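You operate a simulated robot arm through the tools that you are given. There is no shell and no other tool. Be economical: measure what you need, move in short steps, check, and stop when the job is done.

Carry out the task below with a simulated robot arm. There is one attempt and no reset: what you move stays moved.

Task
Slide the clear portion cup along the top of the cold room bench until it stands next to the yellow squeeze bottle.
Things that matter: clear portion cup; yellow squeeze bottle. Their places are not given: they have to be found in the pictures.

Only the result counts: the job must be done as asked and must still hold three seconds after the hand-in. Knocking over, shifting, dropping, spilling or breaking anything else fails it.

Robot
A 6-joint arm with a two-finger parallel gripper, fixed in place. Base frame: the origin is at the foot of the arm, x ahead of it, y to its left, z up; the work surface is at about z = 0.88. Lengths are in m, angles in rad, forces in N, time in s.
With the tool pointing down near the work surface it reaches from about 0.24 to 0.64 m from the base axis. Its first joint turns from -1.152 to 1.152 rad. Payload 2.7 kg.
The tool frame sits at the grasp point between the pads (the TCP): z along the fingers, y along the line on which they close. The tips reach 0.023 m beyond it. The gripper opens to 0.094 m. The fingers are 0.038 m wide and 0.01 m thick; the gripper's body (0.054 by 0.096 m) begins 0.039 m behind the TCP.
Orientation is that of the tool frame in the base frame, as a unit quaternion [x, y, z, w]. With the fingers straight down and closing along the base's y, the tool's x points along the base's -x, its y along +y and its z along -z.

Tools
- The arm moves only by the tool step_arm. Its argument "rows" is a list of rows, each a list of 7 numbers: the shift along the tool's x, y, z in mm, then the turn, a rotation vector about the tool's x, y, z in rad, then the closure in counts, from 0 (fully open) to 255 (shut). In form: [[dx, dy, dz, rx, ry, rz, jaw], ...]. A call has 1 to 20 rows; each row is the pose to reach, as a shift and turn from the pose commanded when the call began, along the tool's axes at that moment. Each row takes 0.2 s and may step no farther than 0.05 m and 0.15 rad from the row before; otherwise, or with a gripper value out of range, the whole call is refused. Where a pose cannot be reached the arm comes as near as it can. A force on the tool above 40 N (or 10 N above the force at the start of the call, whichever is more), or a blocked arm, ends the call early, and 0.2 s more pass. Each finger travels about 0.045 m/s and halts on what it meets, pressing with about 42 N; the grip force reading is that of the motor and also rises with nothing between the fingers. The clock runs only during rows and for 0.2 s after the last one: add rows that repeat a pose to give the fingers time. The reply holds the time, the measured pose of the TCP, the force on the tool along the base axes, the opening and the grip force, in the units named above and with some noise, and new pictures: "pictures" is both (left out), scene, wrist or none.
- Cameras (640 x 400 px; columns grow to the right, rows downward): "scene" is fixed at [0.0827, -0.4301, 1.4165]; the picture's right is [0.75, -0.66, 0.00], its down [-0.29, -0.33, -0.90] and it looks along [0.59, 0.67, -0.44] (base axes); focal length 314 px, centre (320, 200). "wrist" rides on the gripper at [-0.039, 0, -0.044] in the tool frame; the picture's right is [0.00, -1.00, 0.00], its down [0.97, 0.00, -0.24] and it looks along [0.24, 0.00, 0.97] (tool axes); focal length 218 px, centre (320, 200).
- measure_at(camera, pixels): for up to 12 pixels [column, row] of the newest picture of that camera ("zoom" is the newest enlarged one), the place [x, y, z] in the base frame of the surface seen there, good to about 0.002 m. It takes no simulated time.
- enlarge(camera, box): a new picture of the part [left, top, right, bottom] of that camera's present view, enlarged. It takes no simulated time.
- sign_off(): hands the job in; it is judged then, once.

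Go step by step. Measure first, check grasps and placings, and put right what went wrong. The budget is 60 turns and 120 pictures, counting those below and the enlarged ones. Unless the task says otherwise, let go and move clear before handing in, and close with one line.

The tools are called by a JSON object that holds its "method" and its "body". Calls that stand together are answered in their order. step_arm: Moves the arm, as the interface text tells. Its arguments: {"type":"object","properties":{"rows":{"type":"array","items":{"type":"array","items":{"type":"number"}}},"pictures":{"type":"string","enum":["both","scene","wrist","none"]}},"required":["rows"]} The other tools are called the same way: measure_at (camera, pixels) gives the place of the surface under pixels of a picture; enlarge (camera, box) takes an enlarged picture of a part of a camera's view; sign_off () hands the job in.

At the start:

```text
time_s: 0.0
tool_pos: [0.4076, -0.1088, 1.1584]
ee_rot: [0.001, 1.0, 0.0, -0.001]
ft_force: [-0.3, -0.1, 0.2]
gripper_width: 0.094
finger_force: 0.1
```

scene: 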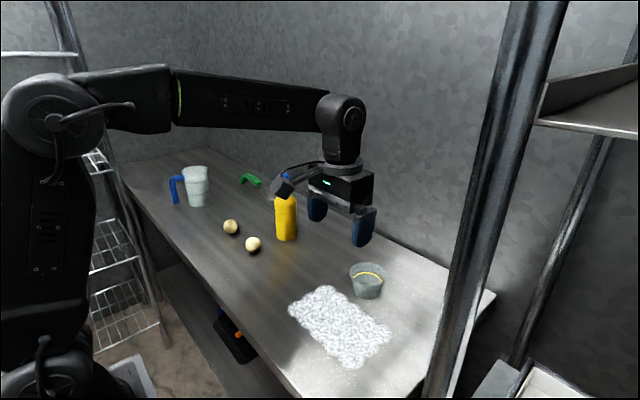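
wrist: 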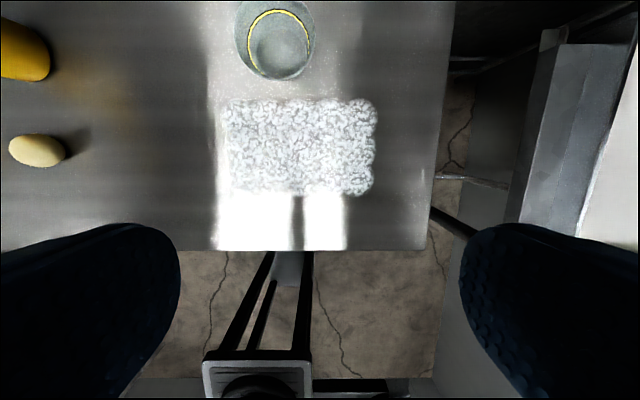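

The cup is at about (367,281) in the scene and the yellow bottle at (286,218). I'll enlarge this area and measure it.

{"method": "enlarge", "body": {"camera": "scene", "box": [200, 160, 440, 310]}}

{"method": "measure_at", "body": {"camera": "scene", "pixels": [[286, 198], [286, 218], [286, 238], [276, 225], [296, 225], [367, 293], [367, 284], [350, 268], [385, 275], [368, 264], [252, 244], [230, 227]]}}

{"method": "measure_at", "body": {"camera": "wrist", "pixels": [[275, 76], [240, 40], [311, 40], [275, 3], [275, 45], [35, 50], [10, 50], [45, 150], [225, 110], [370, 110], [220, 20], [340, 30]]}}

```text
2.67 times, centred on (320, 235) of scene
```

zoom: 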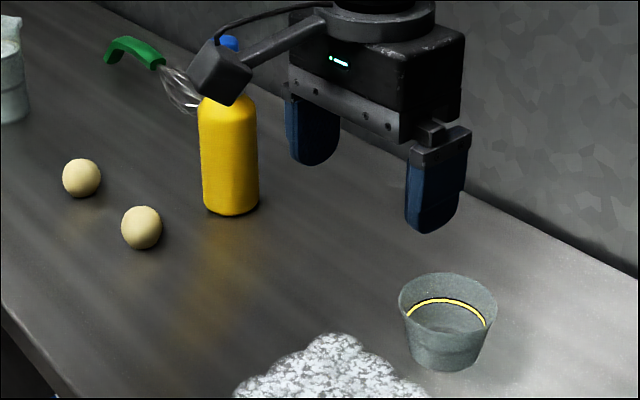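

```text
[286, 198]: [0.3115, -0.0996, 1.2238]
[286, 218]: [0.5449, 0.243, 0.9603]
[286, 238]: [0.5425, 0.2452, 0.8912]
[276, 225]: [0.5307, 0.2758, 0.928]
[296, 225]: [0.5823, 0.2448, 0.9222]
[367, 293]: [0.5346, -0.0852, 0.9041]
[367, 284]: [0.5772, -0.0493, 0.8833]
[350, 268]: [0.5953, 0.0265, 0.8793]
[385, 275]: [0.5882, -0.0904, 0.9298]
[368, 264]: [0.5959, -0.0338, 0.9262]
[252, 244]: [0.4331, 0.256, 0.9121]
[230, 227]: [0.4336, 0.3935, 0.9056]
```

```text
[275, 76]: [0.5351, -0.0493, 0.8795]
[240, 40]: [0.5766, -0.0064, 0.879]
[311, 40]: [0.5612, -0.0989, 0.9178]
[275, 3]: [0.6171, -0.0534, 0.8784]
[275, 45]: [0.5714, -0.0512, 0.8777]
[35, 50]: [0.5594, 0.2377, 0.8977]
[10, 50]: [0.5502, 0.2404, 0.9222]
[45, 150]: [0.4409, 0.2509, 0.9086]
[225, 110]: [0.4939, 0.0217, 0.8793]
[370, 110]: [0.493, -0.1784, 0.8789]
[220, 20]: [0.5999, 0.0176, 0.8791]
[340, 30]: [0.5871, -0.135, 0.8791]
```

The cup is near (0.575, -0.06) with its rim at z≈0.93. The bottle is near (0.56, 0.265), and the way between them is clear. I'll turn the gripper 90° so both fingers can push from the -y side, with the box on the gripper trailing behind.

{"method": "step_arm", "body": {"rows": [[0, 0, 0, 0, 0, -0.143, 0], [0, 0, 0, 0, 0, -0.286, 0], [0, 0, 0, 0, 0, -0.428, 0], [0, 0, 0, 0, 0, -0.571, 0], [0, 0, 0, 0, 0, -0.714, 0], [0, 0, 0, 0, 0, -0.857, 0], [0, 0, 0, 0, 0, -1.0, 0], [0, 0, 0, 0, 0, -1.142, 0], [0, 0, 0, 0, 0, -1.285, 0], [0, 0, 0, 0, 0, -1.428, 0], [0, 0, 0, 0, 0, -1.5708, 0], [0, 0, 0, 0, 0, -1.5708, 0]]}}

```text
time_s: 2.6
tool_pos: [0.4075, -0.1085, 1.1571]
ee_rot: [0.708, -0.707, 0.001, 0.0]
ft_force: [-0.2, 0.8, -0.8]
gripper_width: 0.0938
finger_force: 0.0
```

scene: 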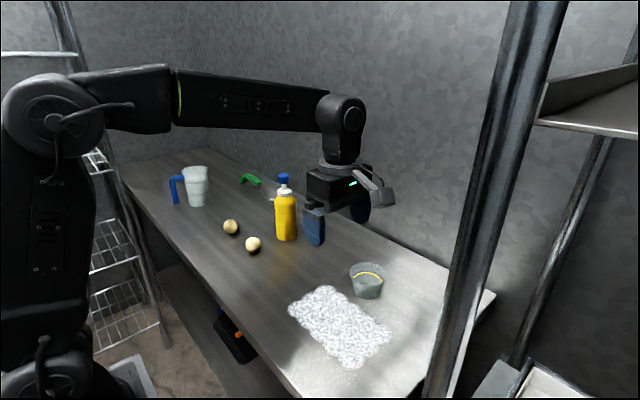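
wrist: 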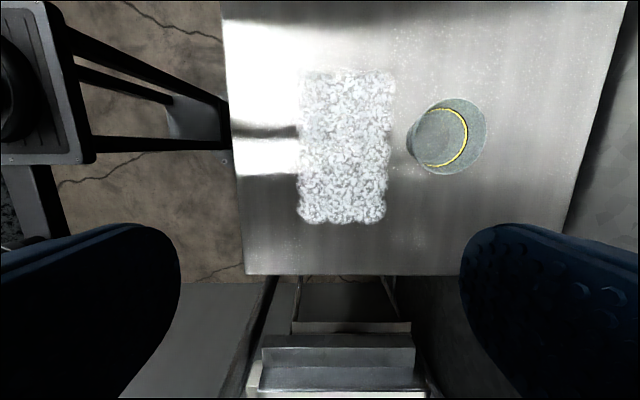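

The turn worked and the bottle is fully visible. I'll measure the bottle, the cup and the wall more closely.

{"method": "enlarge", "body": {"camera": "wrist", "box": [360, 60, 540, 200]}}

{"method": "measure_at", "body": {"camera": "scene", "pixels": [[285, 177], [284, 195], [275, 215], [285, 215], [295, 215], [286, 239], [350, 267], [386, 267], [352, 285], [367, 298], [380, 292], [420, 230]]}}

{"method": "measure_at", "body": {"camera": "wrist", "pixels": [[410, 140], [415, 130], [440, 138], [466, 138], [485, 138], [465, 100], [455, 174], [475, 165], [480, 115], [575, 220], [600, 100], [610, 150]]}}

```text
2.86 times, centred on (450, 130) of wrist
```

zoom: 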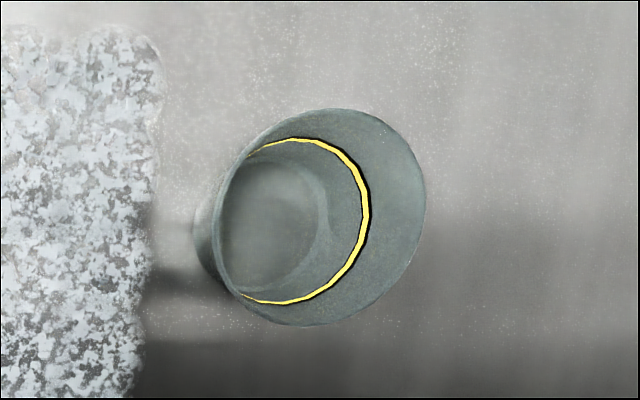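

```text
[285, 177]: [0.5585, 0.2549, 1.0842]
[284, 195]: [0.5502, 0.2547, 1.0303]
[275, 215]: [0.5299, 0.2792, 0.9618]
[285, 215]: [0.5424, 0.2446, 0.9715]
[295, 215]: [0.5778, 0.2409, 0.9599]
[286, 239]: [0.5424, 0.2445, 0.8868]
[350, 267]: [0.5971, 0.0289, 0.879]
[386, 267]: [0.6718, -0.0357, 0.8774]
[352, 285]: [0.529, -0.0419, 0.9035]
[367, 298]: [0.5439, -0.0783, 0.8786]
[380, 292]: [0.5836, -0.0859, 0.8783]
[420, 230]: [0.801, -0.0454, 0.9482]
```

```text
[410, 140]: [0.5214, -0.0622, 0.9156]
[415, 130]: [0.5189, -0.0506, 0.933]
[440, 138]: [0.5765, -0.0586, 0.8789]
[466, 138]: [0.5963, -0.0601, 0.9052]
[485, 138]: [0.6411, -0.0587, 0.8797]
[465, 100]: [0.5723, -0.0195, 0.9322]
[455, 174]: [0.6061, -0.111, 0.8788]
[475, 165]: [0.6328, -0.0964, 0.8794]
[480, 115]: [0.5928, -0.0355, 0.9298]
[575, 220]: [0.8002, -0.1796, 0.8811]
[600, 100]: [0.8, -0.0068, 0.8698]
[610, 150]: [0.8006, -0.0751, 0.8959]
```

The cup is empty, with its rim centre at about (0.56, -0.06), radius 0.041 and rim z 0.933. The bottle is centred near (0.56, 0.267) with radius about 0.031. I'll hover behind the cup with the jaws half closed and tilt the fingertips forward, so they push low on the tapered wall.

{"method": "step_arm", "body": {"rows": [[10, -40, 0, 0, -0.1, 0, 60], [20, -80, 0, 0, -0.2, 0, 136], [35, -120, 0, 0, -0.3, 0, 136], [46.5, -152.5, 0, 0, -0.35, 0, 136], [46.5, -152.5, 40, 0, -0.35, 0, 136], [46.5, -152.5, 80, 0, -0.35, 0, 136], [46.5, -152.5, 120, 0, -0.35, 0, 136], [46.5, -152.5, 150, 0, -0.35, 0, 136], [46.5, -152.5, 150, 0, -0.35, 0, 136]]}}

```text
time_s: 4.6
tool_pos: [0.5596, -0.1545, 1.0067]
ee_rot: [-0.696, 0.697, 0.122, 0.123]
ft_force: [-0.2, -0.6, 0.5]
gripper_width: 0.0436
finger_force: 0.0
out of reach, approached as far as the arm can: row 4
```

scene: 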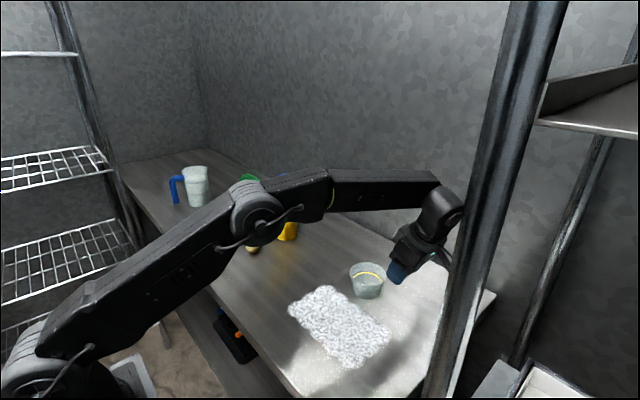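
wrist: 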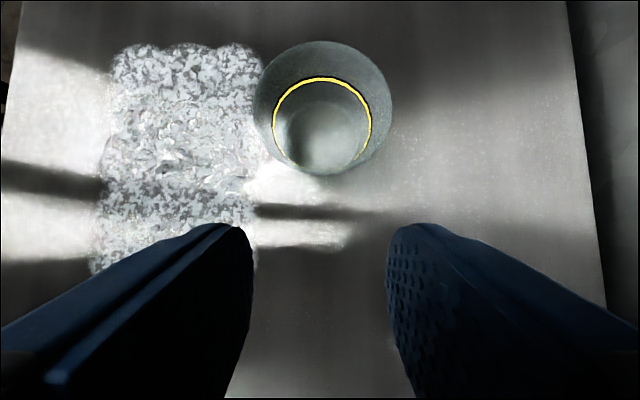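

The cup lies ahead of the fingers and almost centred on them (rim column about 323 against 320). I'll check the rim and base positions before going down.

{"method": "measure_at", "body": {"camera": "wrist", "pixels": [[257, 105], [389, 105], [323, 43], [323, 170], [300, 168], [345, 168], [245, 215], [252, 180], [320, 240]]}}

```text
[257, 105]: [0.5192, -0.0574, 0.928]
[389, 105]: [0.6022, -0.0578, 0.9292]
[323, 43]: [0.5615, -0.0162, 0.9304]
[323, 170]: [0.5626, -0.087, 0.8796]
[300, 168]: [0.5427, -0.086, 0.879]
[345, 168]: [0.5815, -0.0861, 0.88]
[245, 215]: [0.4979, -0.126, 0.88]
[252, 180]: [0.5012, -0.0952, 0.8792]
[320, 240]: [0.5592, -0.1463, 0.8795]
```

The cup centre is confirmed at (0.561, -0.059) with rim radius 0.042. I'll lower the fingers straight down behind it to TCP z≈0.914.

{"method": "step_arm", "body": {"rows": [[8, 0, 22, 0, 0, 0, 136], [16, 0, 44, 0, 0, 0, 136], [24, 0, 66, 0, 0, 0, 136], [28, 0, 77, 0, 0, 0, 136], [31.7, 0, 87, 0, 0, 0, 136], [31.7, 0, 87, 0, 0, 0, 136]]}}

```text
time_s: 6.0
tool_pos: [0.5589, -0.1553, 0.9145]
ee_rot: [0.697, -0.696, -0.123, -0.123]
ft_force: [-0.7, 0.7, -0.4]
gripper_width: 0.0438
finger_force: 0.1
```

scene: 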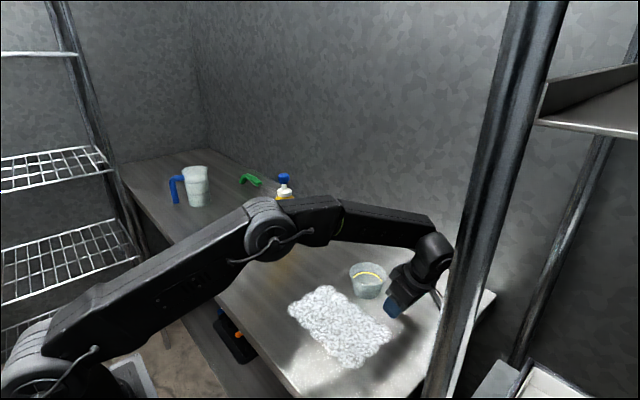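
wrist: 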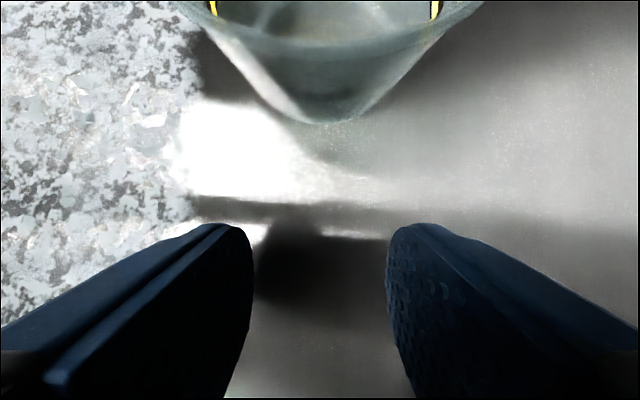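

The fingers are low, clear of the table and lined up with the cup. I'll advance 60 mm in +y, with contact expected at around 43 mm.

{"method": "step_arm", "body": {"rows": [[-9.4, -2, 3.4, 0, 0, 0, 136], [-18.8, -2, 6.9, 0, 0, 0, 136], [-28.2, -2, 10.3, 0, 0, 0, 136], [-32.9, -2, 12, 0, 0, 0, 136], [-37.6, -2, 13.7, 0, 0, 0, 136], [-41.3, -2, 15.1, 0, 0, 0, 136], [-45.1, -2, 16.5, 0, 0, 0, 136], [-48.8, -2, 17.8, 0, 0, 0, 136], [-52.6, -2, 19.2, 0, 0, 0, 136], [-56.3, -2, 20.6, 0, 0, 0, 136]]}}

{"method": "measure_at", "body": {"camera": "scene", "pixels": [[265, 240], [265, 210], [300, 225], [380, 232], [220, 255]]}}

```text
time_s: 8.2
tool_pos: [0.5616, -0.0949, 0.9158]
ee_rot: [-0.696, 0.696, 0.124, 0.124]
ft_force: [-0.2, 0.1, 0.1]
gripper_width: 0.0441
finger_force: 0.2
```

scene: 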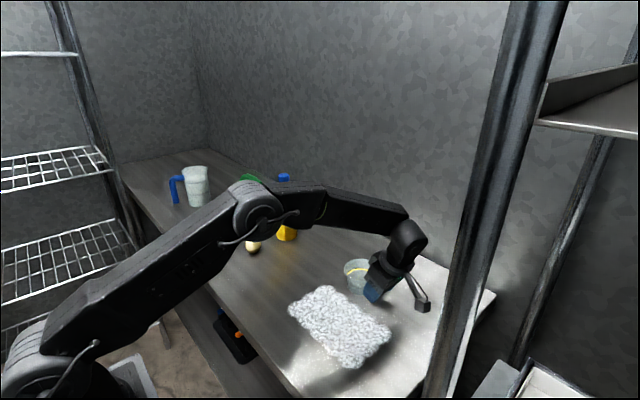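
wrist: 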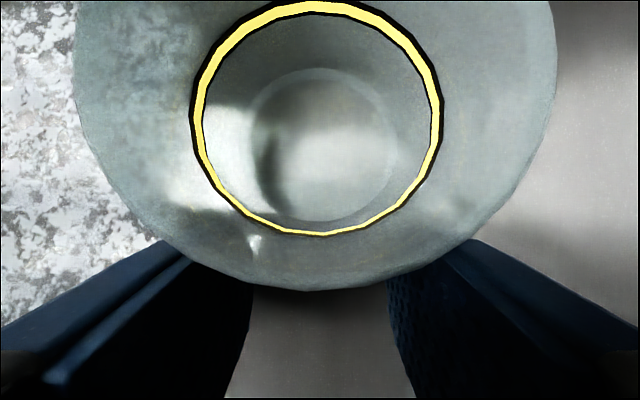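

```text
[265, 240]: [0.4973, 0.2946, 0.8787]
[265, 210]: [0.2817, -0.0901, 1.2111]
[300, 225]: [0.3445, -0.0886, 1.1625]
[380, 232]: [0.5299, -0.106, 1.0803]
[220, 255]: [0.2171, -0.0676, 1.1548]
```

The cup is nested symmetrically between the fingers, upright, and has moved a little with almost no force. I'll push on another 100 mm.

{"method": "step_arm", "body": {"rows": [[-4.7, 0, 1.7, 0, 0, 0, 136], [-9.4, 0, 3.4, 0, 0, 0, 136], [-14.1, 0, 5.1, 0, 0, 0, 136], [-18.8, 0, 6.9, 0, 0, 0, 136], [-23.5, 0, 8.6, 0, 0, 0, 136], [-28.2, 0, 10.3, 0, 0, 0, 136], [-32.9, 0, 12, 0, 0, 0, 136], [-37.6, 0, 13.7, 0, 0, 0, 136], [-42.3, 0, 15.4, 0, 0, 0, 136], [-47, 0, 17.1, 0, 0, 0, 136], [-51.6, 0, 18.9, 0, 0, 0, 136], [-56.3, 0, 20.6, 0, 0, 0, 136], [-61, 0, 22.3, 0, 0, 0, 136], [-65.7, 0, 24, 0, 0, 0, 136], [-70.4, 0, 25.7, 0, 0, 0, 136], [-75.1, 0, 27.4, 0, 0, 0, 136], [-79.8, 0, 29.2, 0, 0, 0, 136], [-84.5, 0, 30.9, 0, 0, 0, 136], [-89.2, 0, 32.6, 0, 0, 0, 136], [-93.9, 0, 34.3, 0, 0, 0, 136]]}}

```text
time_s: 12.4
tool_pos: [0.5605, 0.0048, 0.9144]
ee_rot: [-0.696, 0.696, 0.123, 0.124]
ft_force: [-0.1, -1.2, -0.3]
gripper_width: 0.0437
finger_force: 0.0
```

scene: 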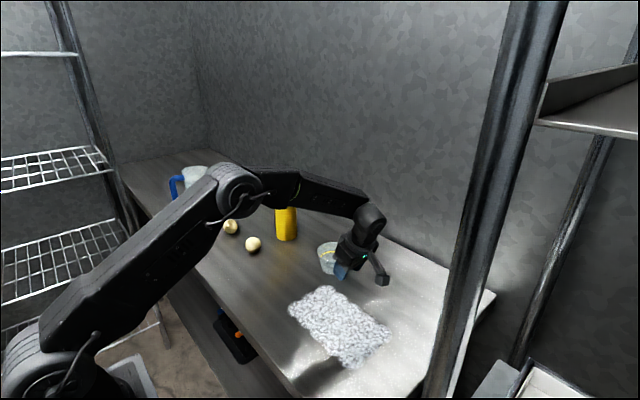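
wrist: 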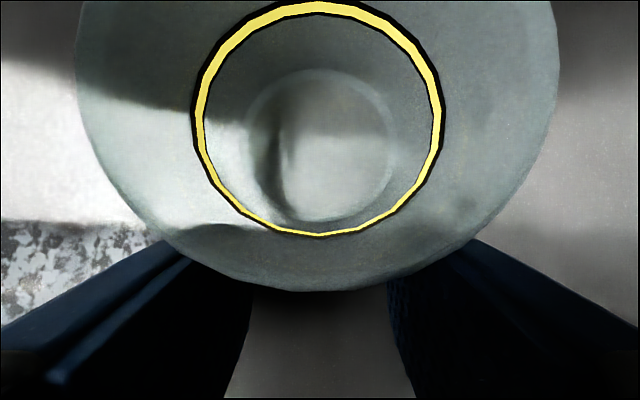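

The cup is sliding steadily and is still nested. I'll measure where it is relative to the fingers and the bottle.

{"method": "measure_at", "body": {"camera": "wrist", "pixels": [[318, 286], [85, 60], [550, 60], [320, 72], [320, 218], [255, 145], [388, 145]]}}

{"method": "enlarge", "body": {"camera": "scene", "box": [240, 190, 400, 300]}}

{"method": "measure_at", "body": {"camera": "scene", "pixels": [[320, 260], [319, 248], [328, 243], [286, 239], [278, 225], [296, 225]]}}

```text
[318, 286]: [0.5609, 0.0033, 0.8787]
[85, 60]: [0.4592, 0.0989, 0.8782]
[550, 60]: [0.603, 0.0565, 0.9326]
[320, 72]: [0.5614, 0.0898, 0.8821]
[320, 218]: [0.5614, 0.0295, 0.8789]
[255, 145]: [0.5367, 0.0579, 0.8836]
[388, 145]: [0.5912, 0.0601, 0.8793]
```

```text
3.64 times, centred on (320, 245) of scene
```

zoom: 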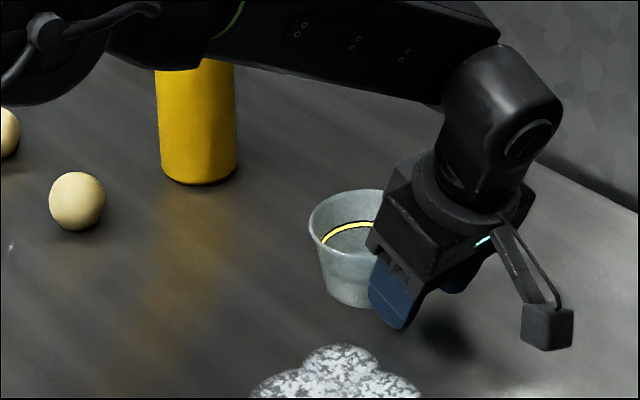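

```text
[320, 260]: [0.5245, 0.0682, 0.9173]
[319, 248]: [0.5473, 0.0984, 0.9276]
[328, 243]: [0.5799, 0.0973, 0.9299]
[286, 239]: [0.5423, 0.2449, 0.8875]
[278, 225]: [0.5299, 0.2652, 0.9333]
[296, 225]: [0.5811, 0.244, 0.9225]
```

The cup centre is at about (0.561, 0.059), so its leading rim is at y≈0.101 and the bottle's near face is at about 0.236. I'll push another 95 mm and then re-measure.

{"method": "step_arm", "body": {"rows": [[-4.7, 0, 1.7, 0, 0, 0, 136], [-9.4, 0, 3.4, 0, 0, 0, 136], [-14.1, 0, 5.1, 0, 0, 0, 136], [-18.8, 0, 6.9, 0, 0, 0, 136], [-23.5, 0, 8.6, 0, 0, 0, 136], [-28.2, 0, 10.3, 0, 0, 0, 136], [-32.9, 0, 12, 0, 0, 0, 136], [-37.6, 0, 13.7, 0, 0, 0, 136], [-42.3, 0, 15.4, 0, 0, 0, 136], [-47, 0, 17.1, 0, 0, 0, 136], [-51.6, 0, 18.9, 0, 0, 0, 136], [-56.3, 0, 20.6, 0, 0, 0, 136], [-61, 0, 22.3, 0, 0, 0, 136], [-65.7, 0, 24, 0, 0, 0, 136], [-70.4, 0, 25.7, 0, 0, 0, 136], [-75.1, 0, 27.4, 0, 0, 0, 136], [-79.8, 0, 29.2, 0, 0, 0, 136], [-84.5, 0, 30.9, 0, 0, 0, 136], [-87, 0, 31.8, 0, 0, 0, 136], [-89.2, 0, 32.6, 0, 0, 0, 136]]}}

{"method": "enlarge", "body": {"camera": "scene", "box": [240, 170, 400, 270]}}

```text
time_s: 16.6
tool_pos: [0.5614, 0.1003, 0.9144]
ee_rot: [-0.696, 0.696, 0.122, 0.123]
ft_force: [-0.4, -1.2, -0.1]
gripper_width: 0.0442
finger_force: 0.0
```

scene: 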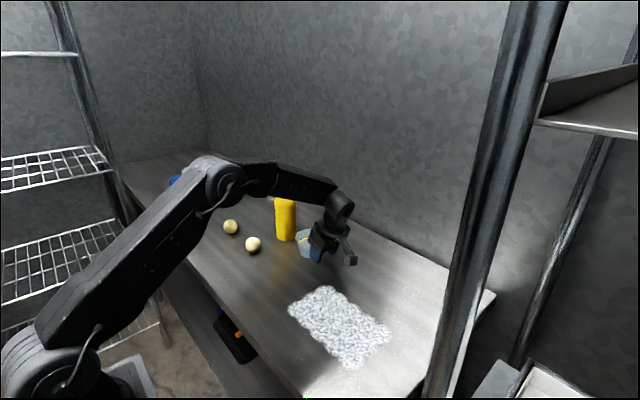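
wrist: 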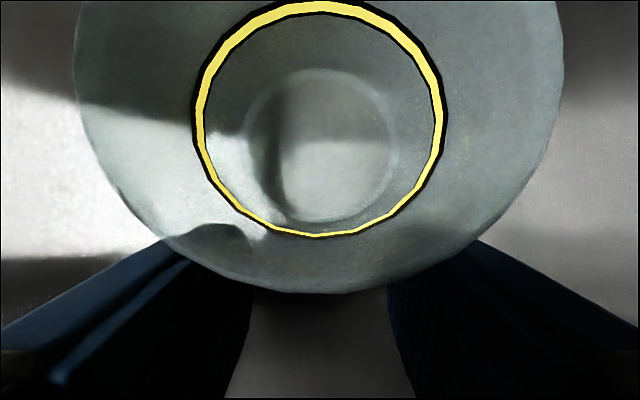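

```text
4.00 times, centred on (320, 220) of scene
```

zoom: 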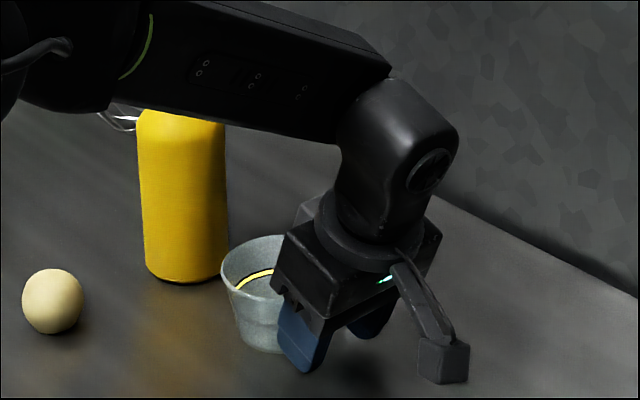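

The cup is upright and close to the bottle. I'll measure the remaining gap.

{"method": "measure_at", "body": {"camera": "zoom", "pixels": [[226, 255], [235, 247], [250, 239], [265, 237], [185, 275], [205, 270], [220, 255], [185, 200], [222, 200], [145, 200], [250, 320]]}}

{"method": "measure_at", "body": {"camera": "wrist", "pixels": [[320, 72], [320, 218]]}}

```text
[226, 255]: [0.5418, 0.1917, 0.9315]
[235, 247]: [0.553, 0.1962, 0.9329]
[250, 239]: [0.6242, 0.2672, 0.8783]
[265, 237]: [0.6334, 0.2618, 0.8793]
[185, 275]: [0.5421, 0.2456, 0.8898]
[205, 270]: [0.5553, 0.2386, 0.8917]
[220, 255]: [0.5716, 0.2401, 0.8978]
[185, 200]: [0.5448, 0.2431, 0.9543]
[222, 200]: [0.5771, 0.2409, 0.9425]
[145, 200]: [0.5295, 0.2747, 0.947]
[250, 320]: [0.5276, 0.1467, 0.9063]
```

```text
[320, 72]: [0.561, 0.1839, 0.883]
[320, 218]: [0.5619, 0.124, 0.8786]
```

The leading rim is at y≈0.197 and the bottle face at about 0.238, leaving a 40 mm gap. I'll advance another 29 mm slowly to leave about 11 mm.

{"method": "step_arm", "body": {"rows": [[-3.8, 0, 1.4, 0, 0, 0, 136], [-7.5, 0, 2.7, 0, 0, 0, 136], [-11.3, 0, 4.1, 0, 0, 0, 136], [-15, 0, 5.5, 0, 0, 0, 136], [-18.8, 0, 6.9, 0, 0, 0, 136], [-21.6, 0, 7.9, 0, 0, 0, 136], [-24.4, 0, 8.9, 0, 0, 0, 136], [-26.3, 0, 9.6, 0, 0, 0, 136], [-27.2, 0, 9.9, 0, 0, 0, 136], [-27.2, 0, 9.9, 0, 0, 0, 136]]}}

{"method": "enlarge", "body": {"camera": "scene", "box": [240, 170, 400, 270]}}

```text
time_s: 18.8
tool_pos: [0.5615, 0.1298, 0.9139]
ee_rot: [0.696, -0.696, -0.123, -0.123]
ft_force: [-0.6, 0.1, 0.5]
gripper_width: 0.044
finger_force: 0.1
```

scene: 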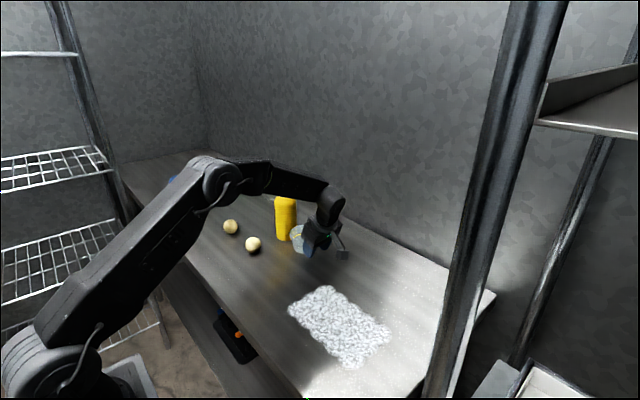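
wrist: 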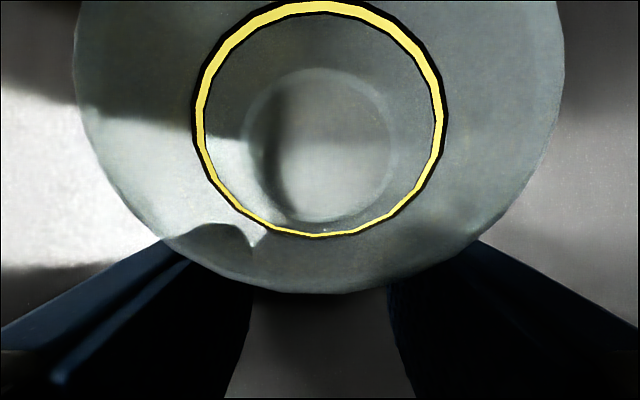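

```text
4.00 times, centred on (320, 220) of scene
```

zoom: 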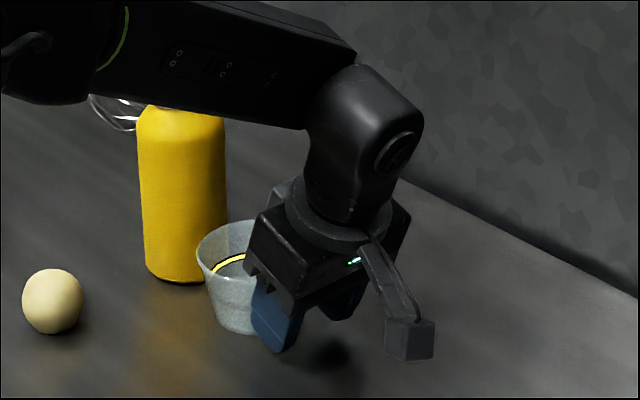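

The cup stands right beside the bottle, and the bottle hasn't moved. I'll back straight off along -y and then lift clear.

{"method": "step_arm", "body": {"rows": [[4.7, 0, -1.7, 0, 0, 0, 136], [14.1, 0, -5.1, 0, 0, 0, 136], [28.2, 0, -10.3, 0, 0, 0, 136], [47, 0, -17.1, 0, 0, 0, 136], [65.7, 0, -24, 0, 0, 0, 136], [84.5, 0, -30.9, 0, 0, 0, 136], [103.3, 0, -37.7, 0, 0, 0, 136], [93, 0, -65.9, 0, 0, 0, 136], [82.7, 0, -94, 0, 0, 0, 136], [82.7, 0, -94, 0, 0, 0, 136]]}}

{"method": "enlarge", "body": {"camera": "scene", "box": [220, 160, 380, 260]}}

```text
time_s: 21.0
tool_pos: [0.5598, 0.0183, 0.9747]
ee_rot: [0.697, -0.696, -0.122, -0.122]
ft_force: [0.3, -0.2, -0.2]
gripper_width: 0.044
finger_force: 0.0
```

scene: 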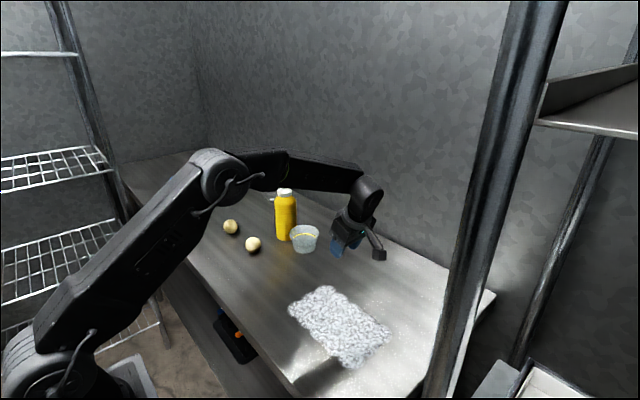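
wrist: 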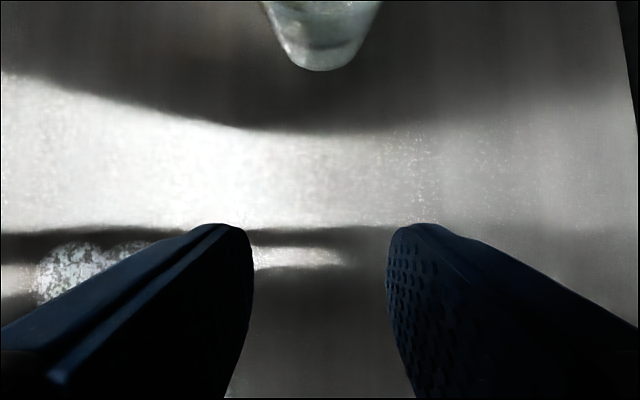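

```text
4.00 times, centred on (300, 210) of scene
```

zoom: 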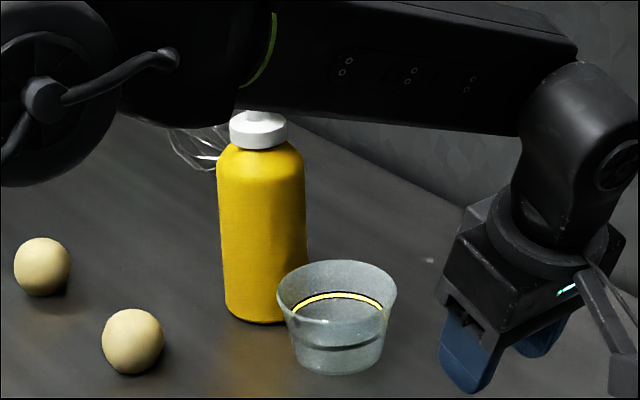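

The cup stands upright next to the bottle, the gripper is clear, and the bottle, eggs and mat look undisturbed. I'm handing in.

{"method": "sign_off", "body": {}}

```text
The job is handed in.
```

The clear portion cup was slid along the bench top and now stands upright about 11 mm from the yellow squeeze bottle; nothing else looked disturbed in the last pictures.
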